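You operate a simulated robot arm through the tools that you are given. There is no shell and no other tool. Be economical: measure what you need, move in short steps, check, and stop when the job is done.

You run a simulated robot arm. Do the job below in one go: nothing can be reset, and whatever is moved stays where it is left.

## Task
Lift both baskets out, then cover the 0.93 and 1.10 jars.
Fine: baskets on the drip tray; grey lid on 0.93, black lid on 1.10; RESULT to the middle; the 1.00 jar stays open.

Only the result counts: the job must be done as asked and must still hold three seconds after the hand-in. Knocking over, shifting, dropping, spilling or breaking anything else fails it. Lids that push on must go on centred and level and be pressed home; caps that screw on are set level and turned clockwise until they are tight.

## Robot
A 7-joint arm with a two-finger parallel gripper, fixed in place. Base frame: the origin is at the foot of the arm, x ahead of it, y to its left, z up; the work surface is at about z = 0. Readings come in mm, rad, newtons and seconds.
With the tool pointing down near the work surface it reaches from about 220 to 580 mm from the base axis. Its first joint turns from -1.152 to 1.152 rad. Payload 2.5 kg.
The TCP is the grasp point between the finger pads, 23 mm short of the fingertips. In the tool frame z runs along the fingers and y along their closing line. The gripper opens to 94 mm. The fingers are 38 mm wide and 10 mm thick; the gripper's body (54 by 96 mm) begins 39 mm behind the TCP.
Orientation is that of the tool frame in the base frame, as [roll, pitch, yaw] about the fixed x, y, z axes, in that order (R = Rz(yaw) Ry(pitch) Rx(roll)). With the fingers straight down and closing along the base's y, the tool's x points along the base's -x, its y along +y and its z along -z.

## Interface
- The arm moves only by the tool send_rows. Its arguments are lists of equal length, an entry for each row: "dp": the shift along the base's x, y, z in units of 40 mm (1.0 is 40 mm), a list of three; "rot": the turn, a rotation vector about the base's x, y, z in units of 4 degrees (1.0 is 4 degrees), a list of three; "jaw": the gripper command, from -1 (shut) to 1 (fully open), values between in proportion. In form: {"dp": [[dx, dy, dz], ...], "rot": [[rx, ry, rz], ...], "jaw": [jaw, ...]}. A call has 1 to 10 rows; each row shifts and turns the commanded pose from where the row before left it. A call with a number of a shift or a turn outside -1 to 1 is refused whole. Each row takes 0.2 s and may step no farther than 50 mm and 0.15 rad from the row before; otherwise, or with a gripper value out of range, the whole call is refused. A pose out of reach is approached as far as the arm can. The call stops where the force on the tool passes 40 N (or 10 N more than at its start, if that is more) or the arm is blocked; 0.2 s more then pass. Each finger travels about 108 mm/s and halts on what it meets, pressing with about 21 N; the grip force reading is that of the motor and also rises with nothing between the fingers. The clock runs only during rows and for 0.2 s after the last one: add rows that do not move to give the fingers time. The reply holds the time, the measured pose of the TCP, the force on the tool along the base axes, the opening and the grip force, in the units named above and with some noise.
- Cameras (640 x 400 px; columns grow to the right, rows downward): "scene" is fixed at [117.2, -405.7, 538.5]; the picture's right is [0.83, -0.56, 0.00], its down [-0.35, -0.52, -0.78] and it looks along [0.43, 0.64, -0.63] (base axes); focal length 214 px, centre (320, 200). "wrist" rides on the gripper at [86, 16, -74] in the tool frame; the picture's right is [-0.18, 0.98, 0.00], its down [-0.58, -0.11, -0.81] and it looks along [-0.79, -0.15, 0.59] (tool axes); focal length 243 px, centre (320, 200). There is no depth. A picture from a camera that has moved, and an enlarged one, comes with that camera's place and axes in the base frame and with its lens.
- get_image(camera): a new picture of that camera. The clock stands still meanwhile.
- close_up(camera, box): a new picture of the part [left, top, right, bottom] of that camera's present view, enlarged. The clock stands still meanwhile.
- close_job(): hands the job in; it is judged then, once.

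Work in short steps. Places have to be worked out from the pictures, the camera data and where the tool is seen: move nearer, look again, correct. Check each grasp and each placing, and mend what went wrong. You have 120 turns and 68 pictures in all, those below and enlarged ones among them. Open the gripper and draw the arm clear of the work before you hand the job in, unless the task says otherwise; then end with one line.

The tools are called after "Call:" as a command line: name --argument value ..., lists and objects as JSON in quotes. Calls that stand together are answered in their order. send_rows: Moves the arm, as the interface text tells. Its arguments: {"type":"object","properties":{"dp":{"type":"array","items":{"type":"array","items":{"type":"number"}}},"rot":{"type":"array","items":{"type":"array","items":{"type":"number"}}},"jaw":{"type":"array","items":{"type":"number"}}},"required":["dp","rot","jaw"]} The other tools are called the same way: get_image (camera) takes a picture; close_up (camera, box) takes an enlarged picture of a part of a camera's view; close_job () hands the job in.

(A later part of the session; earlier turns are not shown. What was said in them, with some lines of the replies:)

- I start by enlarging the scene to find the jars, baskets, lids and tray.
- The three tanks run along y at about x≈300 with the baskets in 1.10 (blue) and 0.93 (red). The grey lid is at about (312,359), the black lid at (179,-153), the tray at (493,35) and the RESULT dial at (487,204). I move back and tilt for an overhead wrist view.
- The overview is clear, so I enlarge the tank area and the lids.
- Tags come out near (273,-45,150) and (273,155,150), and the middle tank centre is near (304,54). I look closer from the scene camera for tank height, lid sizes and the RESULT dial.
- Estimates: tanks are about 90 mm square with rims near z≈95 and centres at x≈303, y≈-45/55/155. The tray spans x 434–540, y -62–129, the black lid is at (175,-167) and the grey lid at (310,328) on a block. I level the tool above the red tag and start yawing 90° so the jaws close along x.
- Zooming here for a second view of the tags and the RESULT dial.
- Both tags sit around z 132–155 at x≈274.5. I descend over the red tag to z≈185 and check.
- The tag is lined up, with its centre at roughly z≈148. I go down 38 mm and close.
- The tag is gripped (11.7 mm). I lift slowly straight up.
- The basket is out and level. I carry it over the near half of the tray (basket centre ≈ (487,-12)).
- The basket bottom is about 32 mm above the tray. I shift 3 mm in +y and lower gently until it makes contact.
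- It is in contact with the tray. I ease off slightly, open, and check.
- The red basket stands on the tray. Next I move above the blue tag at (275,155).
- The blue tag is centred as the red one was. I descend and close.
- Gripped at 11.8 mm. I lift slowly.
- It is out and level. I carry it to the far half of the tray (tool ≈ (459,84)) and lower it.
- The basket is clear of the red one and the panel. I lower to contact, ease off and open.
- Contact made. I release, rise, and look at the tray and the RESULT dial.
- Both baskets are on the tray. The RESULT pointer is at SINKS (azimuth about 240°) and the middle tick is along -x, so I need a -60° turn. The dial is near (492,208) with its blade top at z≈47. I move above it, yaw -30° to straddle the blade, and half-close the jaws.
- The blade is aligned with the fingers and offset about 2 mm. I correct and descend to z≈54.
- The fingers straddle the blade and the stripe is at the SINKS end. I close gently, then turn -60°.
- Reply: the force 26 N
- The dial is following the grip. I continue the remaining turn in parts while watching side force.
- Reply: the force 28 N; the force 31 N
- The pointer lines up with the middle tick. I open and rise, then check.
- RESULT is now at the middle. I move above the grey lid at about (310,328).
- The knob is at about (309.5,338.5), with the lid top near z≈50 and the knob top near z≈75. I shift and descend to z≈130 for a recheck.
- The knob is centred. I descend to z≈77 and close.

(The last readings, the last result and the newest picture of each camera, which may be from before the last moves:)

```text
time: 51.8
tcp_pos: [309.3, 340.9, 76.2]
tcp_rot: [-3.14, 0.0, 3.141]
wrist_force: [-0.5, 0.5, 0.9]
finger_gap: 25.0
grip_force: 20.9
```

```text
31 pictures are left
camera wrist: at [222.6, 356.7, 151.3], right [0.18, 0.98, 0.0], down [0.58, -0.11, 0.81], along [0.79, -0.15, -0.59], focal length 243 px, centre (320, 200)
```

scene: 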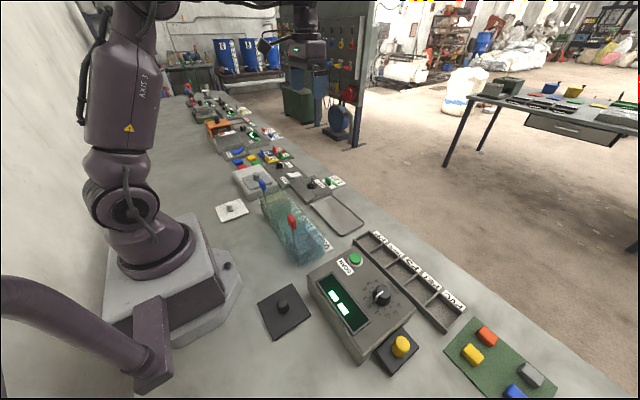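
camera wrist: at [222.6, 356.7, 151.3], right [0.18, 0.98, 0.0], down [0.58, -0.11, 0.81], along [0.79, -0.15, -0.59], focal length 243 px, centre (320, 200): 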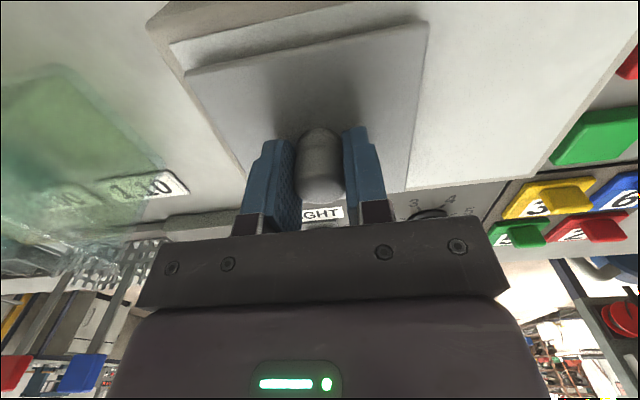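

Gripped at 25 mm. I lift and check the lid's seat in the hand.

Call:
send_rows --dp '[[0, 0, 0.3], [0, 0, 0.6], [0, 0, 0.8], [0, 0, 0.8], [0, 0, 0.8], [0, 0, 0.8], [0, 0, 0]]' --rot '[[0, 0, 0], [0, 0, 0], [0, 0, 0], [0, 0, 0], [0, 0, 0], [0, 0, 0], [0, 0, 0]]' --jaw '[-1, -1, -1, -1, -1, -1, -1]'

Call:
close_up --camera "wrist" --box '[160, 0, 480, 200]'

Call:
close_up --camera "scene" --box '[170, 80, 330, 200]'

```text
time: 53.4
tcp_pos: [308.7, 339.3, 240.8]
tcp_rot: [3.141, 0.001, 3.142]
wrist_force: [-0.7, 0.0, -0.2]
finger_gap: 24.8
grip_force: 20.9
```

```text
2.00 times, centred on (320, 100) of wrist
camera zoom: at [221.4, 354.7, 316.1], right [0.18, 0.98, 0.0], down [0.58, -0.11, 0.81], along [0.79, -0.15, -0.59], focal length 485 px, centre (320, 400)
```

zoom: 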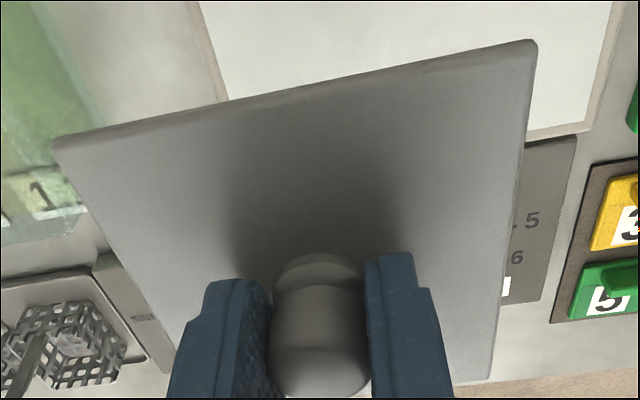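

```text
3.33 times, centred on (250, 140) of scene
camera zoom: at [117.2, -405.7, 538.5], right [0.83, -0.56, 0.0], down [-0.35, -0.52, -0.78], along [0.43, 0.64, -0.63], focal length 715 px, centre (553, 400)
```

zoom: 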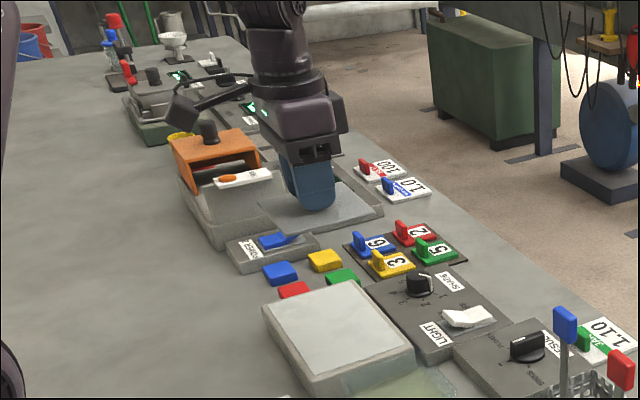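

The lid is held level, square and centred on the tool (within ~1 mm). I carry it at height to above the 0.93 tank at (304.5,-45).

Call:
send_rows --dp '[[0, -0.4, 0], [-0.01, -0.8, 0], [-0.01, -0.85, 0], [-0.01, -0.85, 0], [-0.01, -0.85, 0], [-0.01, -0.85, 0], [-0.01, -0.85, 0], [-0.01, -0.85, 0], [-0.01, -0.85, 0], [-0.01, -0.85, 0]]' --rot '[[0, 0, 0], [0, 0, 0], [0, 0, 0], [0, 0, 0], [0, 0, 0], [0, 0, 0], [0, 0, 0], [0, 0, 0], [0, 0, 0], [0, 0, 0]]' --jaw '[-1, -1, -1, -1, -1, -1, -1, -1, -1, -1]'

Call:
send_rows --dp '[[-0.01, -0.8, 0], [0, -0.5, 0], [0, -0.32, 0], [0, 0, -0.6], [0, 0, -0.6], [0, 0, -0.4], [0, 0, -0.3], [0, 0, 0]]' --rot '[[0, 0, 0], [0, 0, 0], [0, 0, 0], [0, 0, 0], [0, 0, 0], [0, 0, 0], [0, 0, 0], [0, 0, 0]]' --jaw '[-1, -1, -1, -1, -1, -1, -1, -1]'

Call:
close_up --camera "scene" --box '[255, 170, 351, 230]'

```text
time: 55.6
tcp_pos: [306.2, 19.9, 242.4]
tcp_rot: [3.141, 0.001, 3.141]
wrist_force: [-0.5, -0.2, -0.8]
finger_gap: 25.0
grip_force: 21.1
```

```text
time: 57.4
tcp_pos: [303.7, -44.4, 164.9]
tcp_rot: [-3.14, 0.001, -3.141]
wrist_force: [-0.8, 0.4, -0.4]
finger_gap: 25.0
grip_force: 21.7
```

```text
6.67 times, centred on (303, 200) of scene
camera zoom: at [117.3, -405.7, 538.5], right [0.83, -0.56, 0.0], down [-0.35, -0.52, -0.78], along [0.43, 0.64, -0.63], focal length 1430 px, centre (433, 200)
```

zoom: 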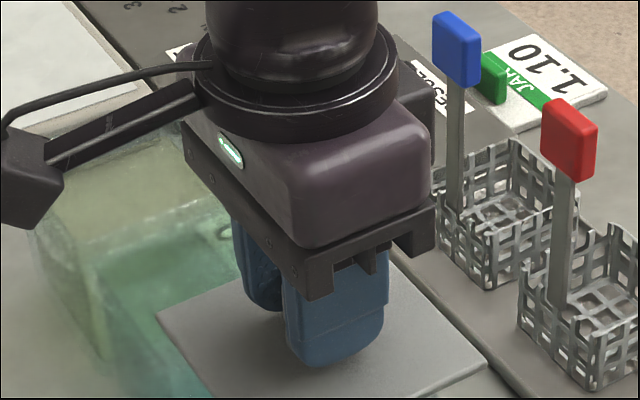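

I view lower in the frame to see lid versus tank.

Call:
close_up --camera "scene" --box '[265, 205, 345, 265]'

```text
6.67 times, centred on (305, 235) of scene
camera zoom: at [117.3, -405.7, 538.5], right [0.83, -0.56, 0.0], down [-0.35, -0.52, -0.78], along [0.43, 0.64, -0.63], focal length 1430 px, centre (420, -33)
```

zoom: 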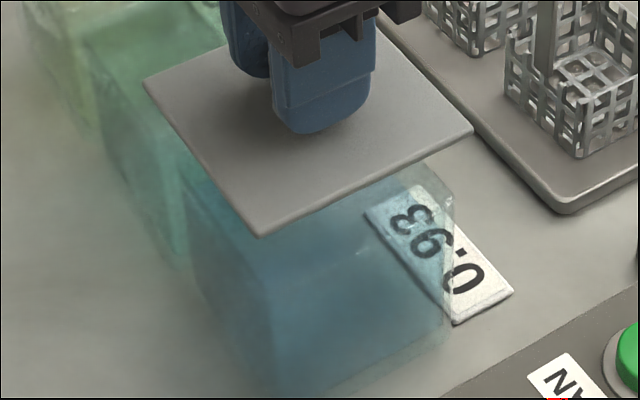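

The lid appears aligned with the tank within ~1.5 mm. I lower to a few mm above the rim and recheck.

Call:
send_rows --dp '[[0, 0, -0.3], [0, 0, -0.25], [0, 0, -0.1], [0, 0, 0]]' --rot '[[0, 0, 0], [0, 0, 0], [0, 0, 0], [0, 0, 0]]' --jaw '[-1, -1, -1, -1]'

Call:
close_up --camera "scene" --box '[270, 215, 334, 255]'

```text
time: 58.4
tcp_pos: [304.0, -43.9, 140.0]
tcp_rot: [-3.141, -0.001, 3.141]
wrist_force: [1.3, -0.1, -0.4]
finger_gap: 24.8
grip_force: 20.7
```

```text
10.00 times, centred on (302, 235) of scene
camera zoom: at [117.3, -405.7, 538.5], right [0.83, -0.56, 0.0], down [-0.35, -0.52, -0.78], along [0.43, 0.64, -0.63], focal length 2145 px, centre (500, -150)
```

zoom: 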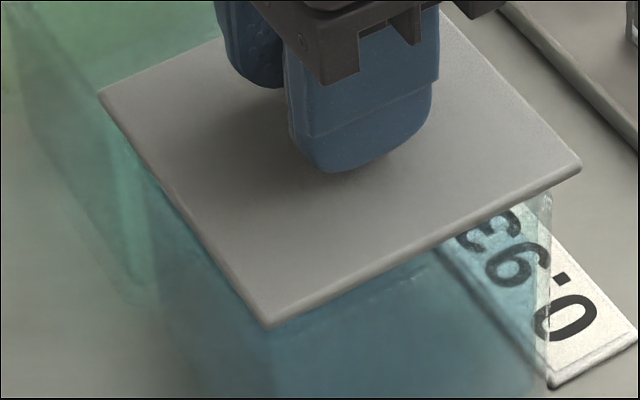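

The gap is small and alignment is within ~2 mm. I nudge slightly and lower in small steps, watching force.

Call:
send_rows --dp '[[-0.02, 0.0125, -0.05], [0, 0, -0.05], [0, 0, -0.05], [0, 0, 0]]' --rot '[[0, 0, 0], [0, 0, 0], [0, 0, 0], [0, 0, 0]]' --jaw '[-1, -1, -1, -1]'

```text
time: 59.4
tcp_pos: [304.0, -44.6, 133.7]
tcp_rot: [3.141, 0.001, -3.141]
wrist_force: [-0.9, -0.1, -0.7]
finger_gap: 25.0
grip_force: 20.8
```

No contact yet; I continue.

Call:
send_rows --dp '[[0, 0, -0.05], [0, 0, -0.05], [0, 0, -0.05], [0, 0, 0]]' --rot '[[0, 0, 0], [0, 0, 0], [0, 0, 0], [0, 0, 0]]' --jaw '[-1, -1, -1, -1]'

Call:
close_up --camera "scene" --box '[270, 215, 334, 255]'

```text
time: 60.4
tcp_pos: [304.3, -45.6, 128.5]
tcp_rot: [3.141, 0.0, 3.142]
wrist_force: [-4.9, 2.3, 16.3]
finger_gap: 25.0
grip_force: 20.8
```

```text
10.00 times, centred on (302, 235) of scene
camera zoom: at [117.2, -405.6, 538.5], right [0.83, -0.56, 0.0], down [-0.35, -0.52, -0.78], along [0.43, 0.64, -0.63], focal length 2145 px, centre (500, -150)
```

zoom: 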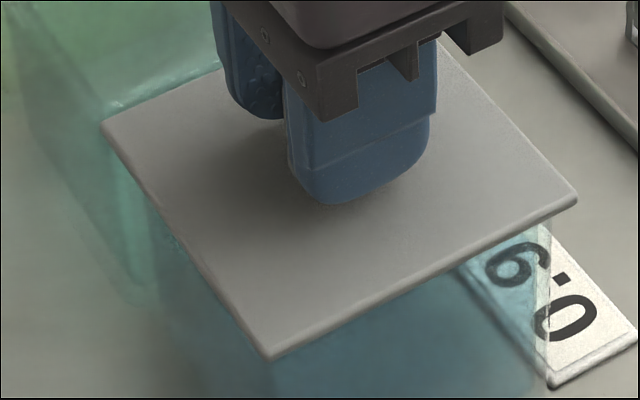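

Contact at 16 N with the plate about flush to the rim. I press further to check it is home.

Call:
send_rows --dp '[[0, 0, -0.03], [0, 0, -0.03], [0, 0, -0.03], [0, 0, 0]]' --rot '[[0, 0, 0], [0, 0, 0], [0, 0, 0], [0, 0, 0]]' --jaw '[-1, -1, -1, -1]'

```text
time: 61.4
tcp_pos: [305.0, -44.9, 123.0]
tcp_rot: [3.141, 0.003, 3.14]
wrist_force: [0.7, -3.4, 16.8]
finger_gap: 24.9
grip_force: 21.1
```

It moved 4–5 mm more at constant force, so it is either sliding in or slipping in the grip. I check visually.

Call:
close_up --camera "scene" --box '[270, 215, 334, 255]'

Call:
close_up --camera "wrist" --box '[160, 0, 480, 200]'

```text
10.00 times, centred on (302, 235) of scene
camera zoom: at [117.2, -405.7, 538.5], right [0.83, -0.56, 0.0], down [-0.35, -0.52, -0.78], along [0.43, 0.64, -0.63], focal length 2145 px, centre (500, -150)
```

zoom: 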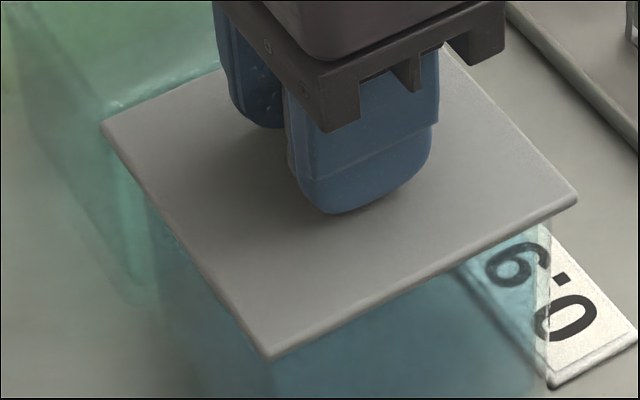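

```text
2.00 times, centred on (320, 100) of wrist
camera zoom: at [217.8, -29.3, 198.4], right [0.18, 0.98, 0.0], down [0.58, -0.11, 0.81], along [0.79, -0.15, -0.59], focal length 485 px, centre (320, 400)
```

zoom: 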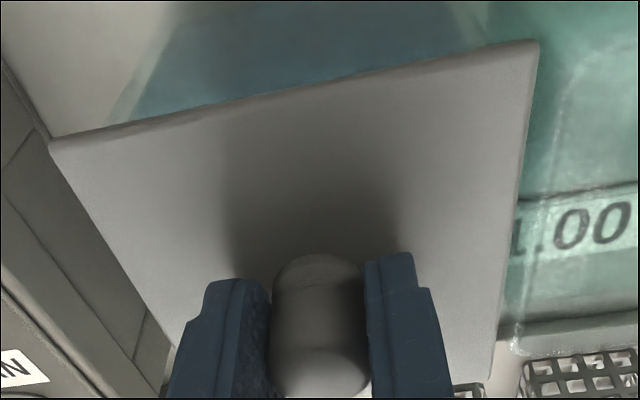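

The lid stayed and the fingers slid down the knob. It looks flush, so I press on with the fingertips against the lid for a firm push.

Call:
send_rows --dp '[[0, 0, -0.04], [0, 0, -0.04], [0, 0, -0.04], [0, 0, -0.04], [0, 0, -0.04], [0, 0, 0]]' --rot '[[0, 0, 0], [0, 0, 0], [0, 0, 0], [0, 0, 0], [0, 0, 0], [0, 0, 0]]' --jaw '[-1, -1, -1, -1, -1, -1]'

Call:
close_up --camera "scene" --box '[270, 215, 334, 255]'

```text
time: 62.1
tcp_pos: [304.8, -45.1, 120.3]
tcp_rot: [-3.14, 0.004, 3.14]
wrist_force: [-1.1, -0.3, 5.0]
finger_gap: 25.0
grip_force: 20.4
stopped in row 3: the force on the tool passed its limit (the readings are from after the stop); the commanded pose is now the measured one
```

```text
10.00 times, centred on (302, 235) of scene
camera zoom: at [117.2, -405.6, 538.5], right [0.83, -0.56, 0.0], down [-0.35, -0.52, -0.78], along [0.43, 0.64, -0.63], focal length 2145 px, centre (500, -150)
```

zoom: 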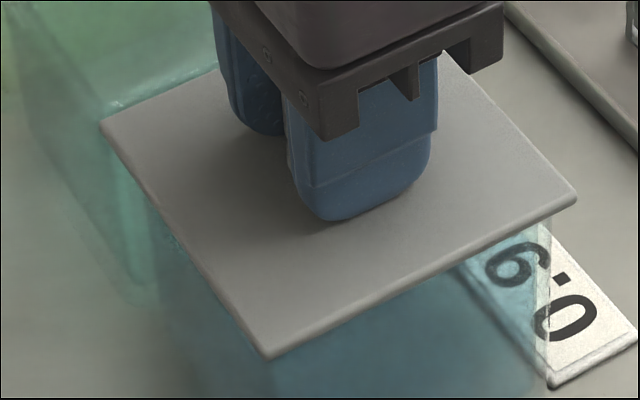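

A 40 N push did not move it (lid top ≈97), so it is seated. I release, rise and inspect.

Call:
send_rows --dp '[[0, 0, 0.02], [0, 0, 0], [0, 0, 0], [0, 0, 0], [0, 0, 0.5], [0, 0, 0.8], [0, 0, 1], [0, 0, 1], [0, 0, 0.5]]' --rot '[[0, 0, 0], [0, 0, 0], [0, 0, 0], [0, 0, 0], [0, 0, 0], [0, 0, 0], [0, 0, 0], [0, 0, 0], [0, 0, 0]]' --jaw '[-1, -0.5, 0, 0.2, 0.2, 0.2, 0.2, 0.2, 0.2]'

Call:
close_up --camera "scene" --box '[265, 195, 345, 255]'

Call:
get_image --camera "wrist"

```text
time: 64.1
tcp_pos: [304.2, -44.6, 273.2]
tcp_rot: [3.141, -0.002, 3.14]
wrist_force: [-0.1, -0.6, 1.3]
finger_gap: 56.4
grip_force: 0.2
```

```text
6.67 times, centred on (305, 225) of scene
camera zoom: at [117.2, -405.7, 538.5], right [0.83, -0.56, 0.0], down [-0.35, -0.52, -0.78], along [0.43, 0.64, -0.63], focal length 1430 px, centre (420, 33)
```

zoom: 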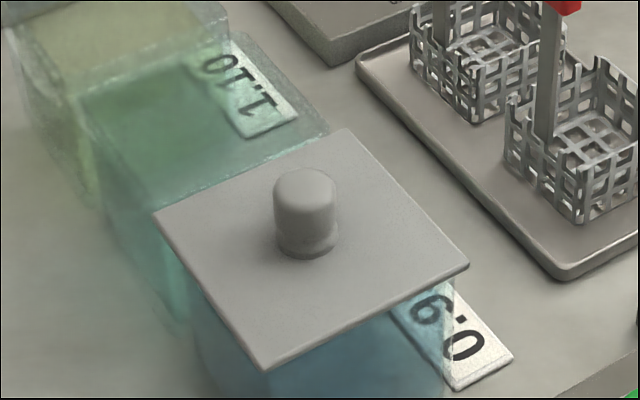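

```text
20 pictures are left
camera wrist: at [216.4, -28.8, 348.4], right [0.19, 0.98, 0.0], down [0.58, -0.11, 0.81], along [0.79, -0.15, -0.59], focal length 243 px, centre (320, 200)
```

wrist: 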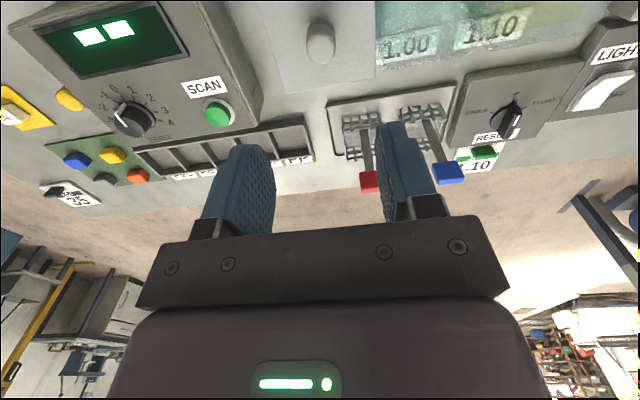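

The lid sits flat. I take an overhead tilted view to check its centring and measure the 1.10 tank.

Call:
send_rows --dp '[[0, 0.4, 0.45], [0, 0.4, 0.45], [0, 0.4, 0.45], [0, 0.4, 0.45], [0, 0.4, 0.45], [0, 0.4, 0.45], [0, 0.4, 0.45], [0, 0.4, 0.45], [0, 0, 0]]' --rot '[[0, 1, 0], [0, 1, 0], [0, 1, 0], [0, 1, 0], [0, 1, 0], [0, 1, 0], [0, 1, 0], [0, 1, 0], [0, 0, 0]]' --jaw '[1, 1, 1, 1, 1, 1, 1, 1, 1]'

Call:
close_up --camera "wrist" --box '[240, 70, 400, 170]'

```text
time: 66.1
tcp_pos: [303.8, 81.2, 418.5]
tcp_rot: [-3.14, -0.559, 3.14]
wrist_force: [0.1, 0.3, 0.2]
finger_gap: 94.2
grip_force: 0.1
```

```text
4.00 times, centred on (320, 120) of wrist
camera zoom: at [269.8, 97.6, 527.9], right [0.16, 0.98, -0.1], down [0.92, -0.11, 0.38], along [0.36, -0.15, -0.92], focal length 970 px, centre (320, 520)
```

zoom: 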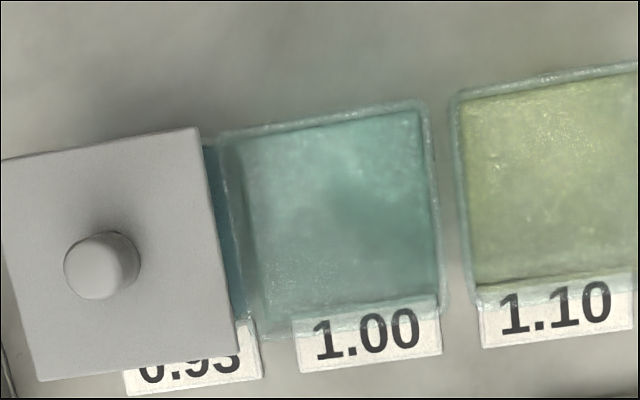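

The grey lid is centred on 0.93 within ~1 mm, and the 1.10 tank centre is at about (304,155.3). I level the tool and move towards the black lid at (175,-167).

Call:
send_rows --dp '[[-0.36, -0.775, -0.6], [-0.36, -0.775, -0.6], [-0.36, -0.775, -0.6], [-0.36, -0.775, -0.6], [-0.36, -0.775, -0.6], [-0.36, -0.775, -0.6], [-0.36, -0.775, -0.6], [-0.36, -0.775, -0.6], [0, 0, 0]]' --rot '[[0, -1, 0], [0, -1, 0], [0, -1, 0], [0, -1, 0], [0, -1, 0], [0, -1, 0], [0, -1, 0], [0, -1, 0], [0, 0, 0]]' --jaw '[0.2, 0.2, 0.2, 0.2, 0.2, 0.2, 0.2, 0.2, 0.2]'

Call:
get_image --camera "wrist"

```text
time: 68.1
tcp_pos: [188.7, -165.2, 224.0]
tcp_rot: [-3.141, 0.002, 3.139]
wrist_force: [-0.1, 0.3, 0.9]
finger_gap: 56.2
grip_force: 0.0
```

```text
18 pictures are left
camera wrist: at [101.7, -149.8, 299.0], right [0.19, 0.98, 0.0], down [0.58, -0.11, 0.81], along [0.79, -0.15, -0.59], focal length 243 px, centre (320, 200)
```

wrist: 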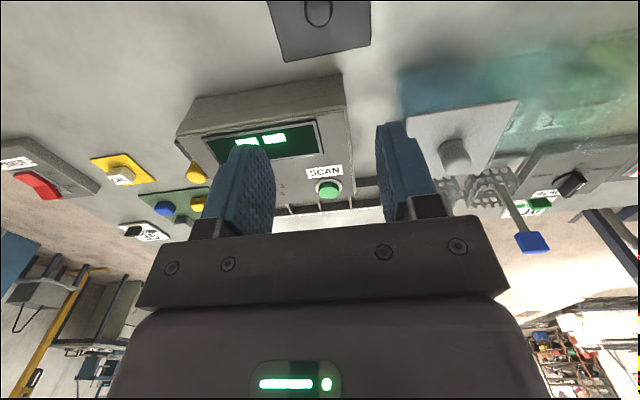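

The knob is near (176,-166.5). I shift and descend to z≈85.

Call:
send_rows --dp '[[-0.32, -0.035, -0.5], [0, 0, -0.75], [0, 0, -0.75], [0, 0, -0.75], [0, 0, -0.7], [0, 0, 0]]' --rot '[[0, 0, 0], [0, 0, 0], [0, 0, 0], [0, 0, 0], [0, 0, 0], [0, 0, 0]]' --jaw '[0.2, 0.2, 0.2, 0.2, 0.2, 0.2]'

Call:
close_up --camera "wrist" --box '[160, 0, 480, 200]'

```text
time: 69.5
tcp_pos: [177.2, -165.1, 89.3]
tcp_rot: [3.141, 0.002, 3.14]
wrist_force: [0.4, -0.8, 0.3]
finger_gap: 56.6
grip_force: 0.1
```

```text
2.00 times, centred on (320, 100) of wrist
camera zoom: at [90.5, -150.5, 164.2], right [0.19, 0.98, 0.0], down [0.58, -0.11, 0.81], along [0.79, -0.15, -0.59], focal length 485 px, centre (320, 400)
```

zoom: 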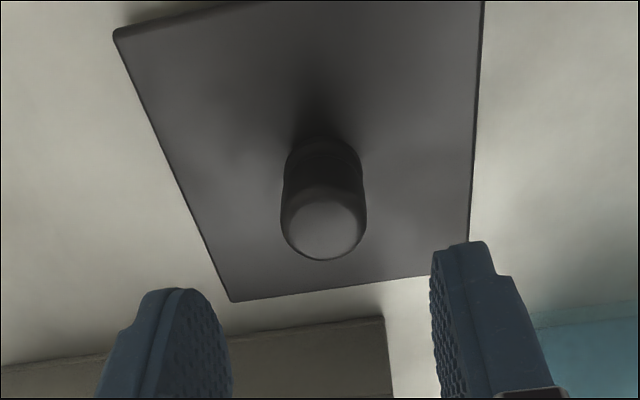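

The knob is directly under the tool. I descend to z≈32 and close.

Call:
send_rows --dp '[[0, 0.01, -0.6], [0, 0, -0.5], [0, 0, -0.33], [0, 0, 0], [0, 0, 0], [0, 0, 0], [0, 0, 0], [0, 0, 0]]' --rot '[[0, 0, 0], [0, 0, 0], [0, 0, 0], [0, 0, 0], [0, 0, 0], [0, 0, 0], [0, 0, 0], [0, 0, 0]]' --jaw '[0.2, 0.2, 0.2, 0.2, -0.4, -1, -1, -1]'

```text
time: 70.4
tcp_pos: [176.0, -164.3, 32.2]
tcp_rot: [-3.142, 0.001, 3.14]
wrist_force: [-0.6, 1.1, 13.3]
finger_gap: 56.6
grip_force: 0.1
stopped in row 4: the force on the tool passed its limit (the readings are from after the stop); the commanded pose is now the measured one
```

The fingertips touched the lid plate (top ≈9 mm). I rise 2 mm and close.

Call:
send_rows --dp '[[0, 0, 0.05], [0, 0, 0], [0, 0, 0], [0, 0, 0], [0, 0, 0], [0, 0, 0]]' --rot '[[0, 0, 0], [0, 0, 0], [0, 0, 0], [0, 0, 0], [0, 0, 0], [0, 0, 0]]' --jaw '[0.2, -0.2, -0.6, -1, -1, -1]'

Call:
send_rows --dp '[[0, 0, 0.3], [0, 0, 0.7], [0, 0, 0.8], [0, 0, 0.9], [0, 0, 0.9], [0, 0, 0.9], [0, 0, 0]]' --rot '[[0, 0, 0], [0, 0, 0], [0, 0, 0], [0, 0, 0], [0, 0, 0], [0, 0, 0], [0, 0, 0]]' --jaw '[-1, -1, -1, -1, -1, -1, -1]'

Call:
close_up --camera "wrist" --box '[160, 0, 480, 200]'

Call:
close_up --camera "scene" --box '[210, 160, 370, 260]'

```text
time: 71.8
tcp_pos: [176.3, -166.3, 34.5]
tcp_rot: [-3.141, 0.001, 3.14]
wrist_force: [0.9, 0.7, 1.2]
finger_gap: 25.1
grip_force: 21.3
```

```text
time: 73.4
tcp_pos: [177.1, -164.8, 215.6]
tcp_rot: [-3.141, 0.002, 3.138]
wrist_force: [0.1, -0.3, -0.2]
finger_gap: 25.0
grip_force: 21.1
```

```text
2.00 times, centred on (320, 100) of wrist
camera zoom: at [90.2, -148.7, 289.9], right [0.19, 0.98, 0.0], down [0.58, -0.11, 0.81], along [0.79, -0.15, -0.59], focal length 485 px, centre (320, 400)
```

zoom: 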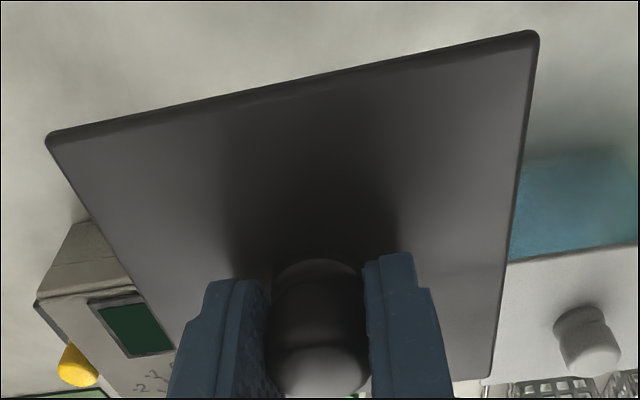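

```text
4.00 times, centred on (290, 210) of scene
camera zoom: at [117.2, -405.6, 538.5], right [0.83, -0.56, 0.0], down [-0.35, -0.52, -0.78], along [0.43, 0.64, -0.63], focal length 858 px, centre (440, 160)
```

zoom: 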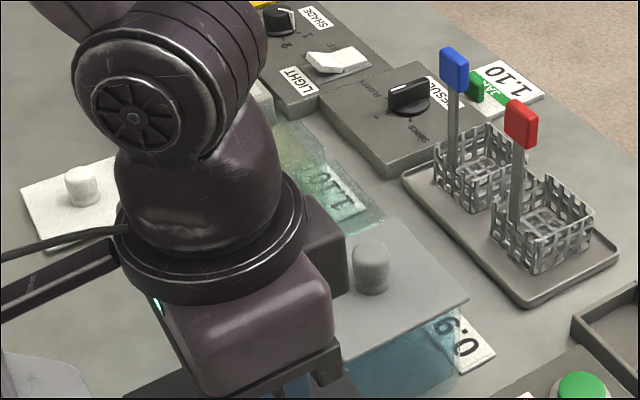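

The lid is held square and centred. I carry it over the 1.10 tank at (304,155.3).

Call:
send_rows --dp '[[0.16, 0.4, 0], [0.3, 0.75, 0], [0.3, 0.75, 0], [0.3, 0.75, 0], [0.3, 0.75, 0], [0.3, 0.75, 0], [0.3, 0.75, 0], [0.3, 0.75, 0], [0.3, 0.75, 0], [0.3, 0.75, 0]]' --rot '[[0, 0, 0], [0, 0, 0], [0, 0, 0], [0, 0, 0], [0, 0, 0], [0, 0, 0], [0, 0, 0], [0, 0, 0], [0, 0, 0], [0, 0, 0]]' --jaw '[-1, -1, -1, -1, -1, -1, -1, -1, -1, -1]'

Call:
send_rows --dp '[[0.2, 0.5, 0], [0.12, 0.35, 0], [0, 0, -0.5], [0, 0, -0.5], [0, 0, -0.5], [0, 0, -0.2], [0, 0, 0], [0, 0, 0]]' --rot '[[0, 0, 0], [0, 0, 0], [0, 0, 0], [0, 0, 0], [0, 0, 0], [0, 0, 0], [0, 0, 0], [0, 0, 0]]' --jaw '[-1, -1, -1, -1, -1, -1, -1, -1]'

```text
time: 75.6
tcp_pos: [293.9, 121.4, 214.2]
tcp_rot: [-3.14, 0.001, 3.141]
wrist_force: [0.2, 0.5, -1.0]
finger_gap: 25.0
grip_force: 21.8
```

```text
time: 77.4
tcp_pos: [303.9, 154.7, 147.0]
tcp_rot: [-3.14, 0.002, 3.14]
wrist_force: [-0.1, -1.0, -0.8]
finger_gap: 25.0
grip_force: 20.8
```

I'm hovering about 20 mm above the rim and check alignment from the scene camera.

Call:
close_up --camera "scene" --box '[245, 175, 325, 225]'

Call:
close_up --camera "wrist" --box '[160, 0, 480, 200]'

```text
8.00 times, centred on (285, 200) of scene
camera zoom: at [117.3, -405.7, 538.5], right [0.83, -0.56, 0.0], down [-0.35, -0.52, -0.78], along [0.43, 0.64, -0.63], focal length 1716 px, centre (600, 200)
```

zoom: 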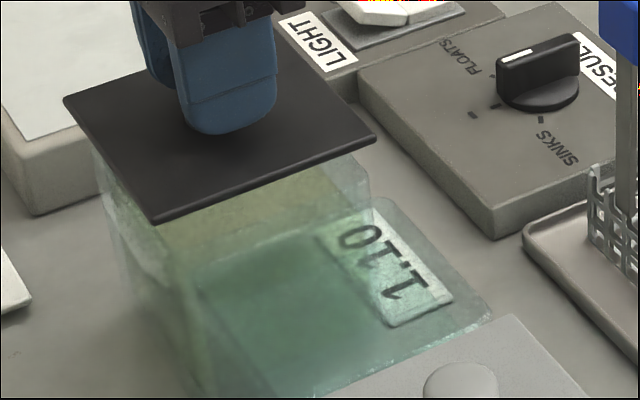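

```text
2.00 times, centred on (320, 100) of wrist
camera zoom: at [216.8, 170.2, 221.7], right [0.19, 0.98, 0.0], down [0.58, -0.11, 0.81], along [0.79, -0.15, -0.59], focal length 485 px, centre (320, 400)
```

zoom: 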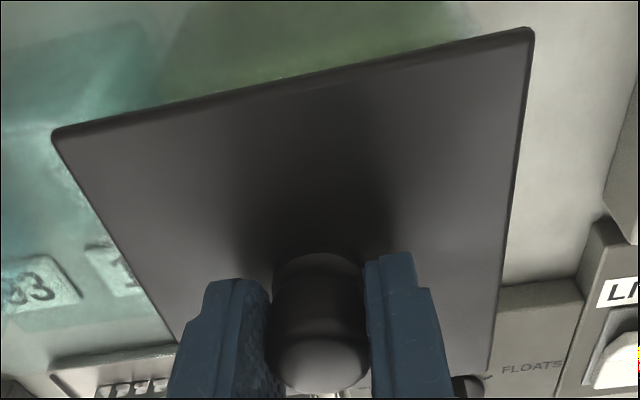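

Aligned within ~1–2 mm. I lower the lid gently until it makes contact.

Call:
send_rows --dp '[[0.015, -0.01, -0.25], [0, 0, -0.15], [0, 0, -0.05], [0, 0, -0.05], [0, 0, -0.05], [0, 0, 0]]' --rot '[[0, 0, 0], [0, 0, 0], [0, 0, 0], [0, 0, 0], [0, 0, 0], [0, 0, 0]]' --jaw '[-1, -1, -1, -1, -1, -1]'

```text
time: 78.8
tcp_pos: [303.7, 152.4, 126.8]
tcp_rot: [3.141, 0.003, -3.141]
wrist_force: [-1.8, -2.3, 16.9]
finger_gap: 24.9
grip_force: 21.3
```

Contact is slightly higher than expected, so I look before pressing.

Call:
close_up --camera "scene" --box '[245, 175, 309, 215]'

Call:
close_up --camera "wrist" --box '[160, 0, 480, 200]'

```text
10.00 times, centred on (277, 195) of scene
camera zoom: at [117.2, -405.7, 538.5], right [0.83, -0.56, 0.0], down [-0.35, -0.52, -0.78], along [0.43, 0.64, -0.63], focal length 2145 px, centre (750, 250)
```

zoom: 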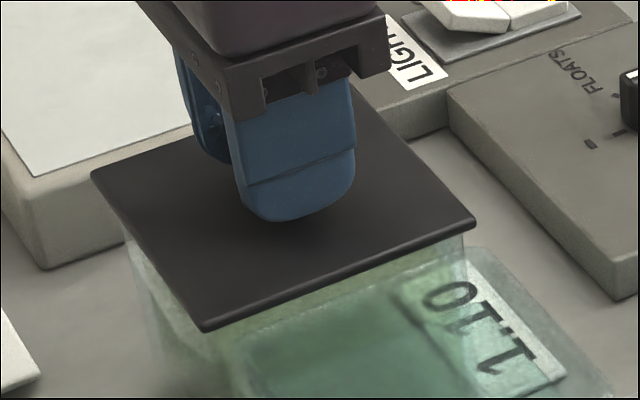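

```text
2.00 times, centred on (320, 100) of wrist
camera zoom: at [217.0, 169.7, 200.0], right [0.19, 0.98, 0.0], down [0.58, -0.11, 0.81], along [0.79, -0.15, -0.59], focal length 485 px, centre (320, 400)
```

zoom: 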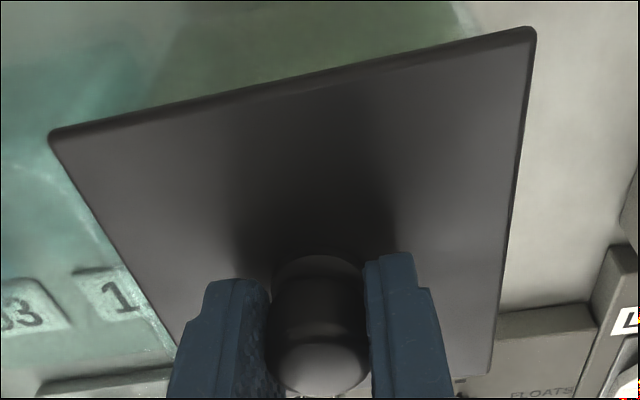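

The lid lies flat and matches the tank outline. I press down until the fingertips push firmly on the plate.

Call:
send_rows --dp '[[0, 0, -0.03], [0, 0, -0.03], [0, 0, -0.04], [0, 0, -0.04], [0, 0, -0.04], [0, 0, -0.04], [0, 0, -0.04], [0, 0, 0]]' --rot '[[0, 0, 0], [0, 0, 0], [0, 0, 0], [0, 0, 0], [0, 0, 0], [0, 0, 0], [0, 0, 0], [0, 0, 0]]' --jaw '[-1, -1, -1, -1, -1, -1, -1, -1]'

```text
time: 79.8
tcp_pos: [304.5, 153.8, 120.7]
tcp_rot: [3.142, 0.001, 3.14]
wrist_force: [-0.5, -1.4, 4.3]
finger_gap: 25.0
grip_force: 20.8
stopped in row 5: the force on the tool passed its limit (the readings are from after the stop); the commanded pose is now the measured one
```

It ended at the same height as the grey lid (≈120.5), so it is home. I release, rise and tilt for a final overhead check.

Call:
send_rows --dp '[[0, 0, 0.02], [0, 0, 0], [0, 0, 0], [0, 0, 0], [0, 0, 0.5], [0, 0, 0.8], [0, 0, 1], [0, 0, 1], [0, 0, 0.5]]' --rot '[[0, 0, 0], [0, 0, 0], [0, 0, 0], [0, 0, 0], [0, 0, 0], [0, 0, 0], [0, 0, 0], [0, 0, 0], [0, 0, 0]]' --jaw '[-1, -0.5, 0, 0.2, 0.2, 0.2, 0.2, 0.2, 0.2]'

Call:
send_rows --dp '[[0, -0.25, 0.45], [0, -0.25, 0.45], [0, -0.25, 0.45], [0, -0.25, 0.45], [0, -0.25, 0.45], [0, -0.25, 0.45], [0, -0.25, 0.45], [0, -0.25, 0.45], [0, 0, 0]]' --rot '[[0, 1, 0], [0, 1, 0], [0, 1, 0], [0, 1, 0], [0, 1, 0], [0, 1, 0], [0, 1, 0], [0, 1, 0], [0, 0, 0]]' --jaw '[1, 1, 1, 1, 1, 1, 1, 1, 1]'

Call:
close_up --camera "wrist" --box '[230, 60, 422, 180]'

Call:
close_up --camera "scene" --box '[230, 150, 390, 250]'

```text
time: 81.8
tcp_pos: [304.4, 153.3, 273.3]
tcp_rot: [-3.14, 0.001, 3.14]
wrist_force: [0.4, 0.4, -0.5]
finger_gap: 56.6
grip_force: 0.1
```

```text
time: 83.8
tcp_pos: [305.1, 73.7, 416.8]
tcp_rot: [-3.141, -0.558, 3.141]
wrist_force: [0.4, -1.0, -0.4]
finger_gap: 94.0
grip_force: 0.0
```

```text
3.33 times, centred on (326, 120) of wrist
camera zoom: at [271.2, 89.7, 526.8], right [0.16, 0.98, -0.1], down [0.92, -0.11, 0.38], along [0.36, -0.15, -0.92], focal length 809 px, centre (300, 467)
```

zoom: 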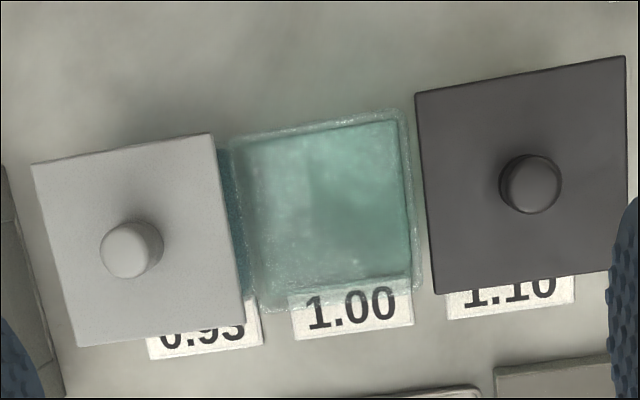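

```text
4.00 times, centred on (310, 200) of scene
camera zoom: at [117.2, -405.7, 538.5], right [0.83, -0.56, 0.0], down [-0.35, -0.52, -0.78], along [0.43, 0.64, -0.63], focal length 858 px, centre (360, 200)
```

zoom: 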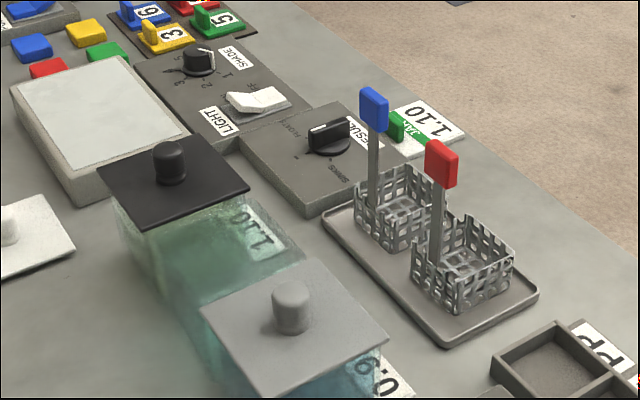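

Both lids sit flat and centred within ~1 mm, and 1.00 is open. Both baskets stand on the tray, RESULT is at the middle, and the gripper is open and well above the work, so I hand in.

Call:
close_job

```text
The job is handed in.
```

I handed in the job: both baskets are on the drip tray, the grey lid is pressed home on 0.93 and the black lid on 1.10, RESULT is at the middle, and the 1.00 jar is still open.
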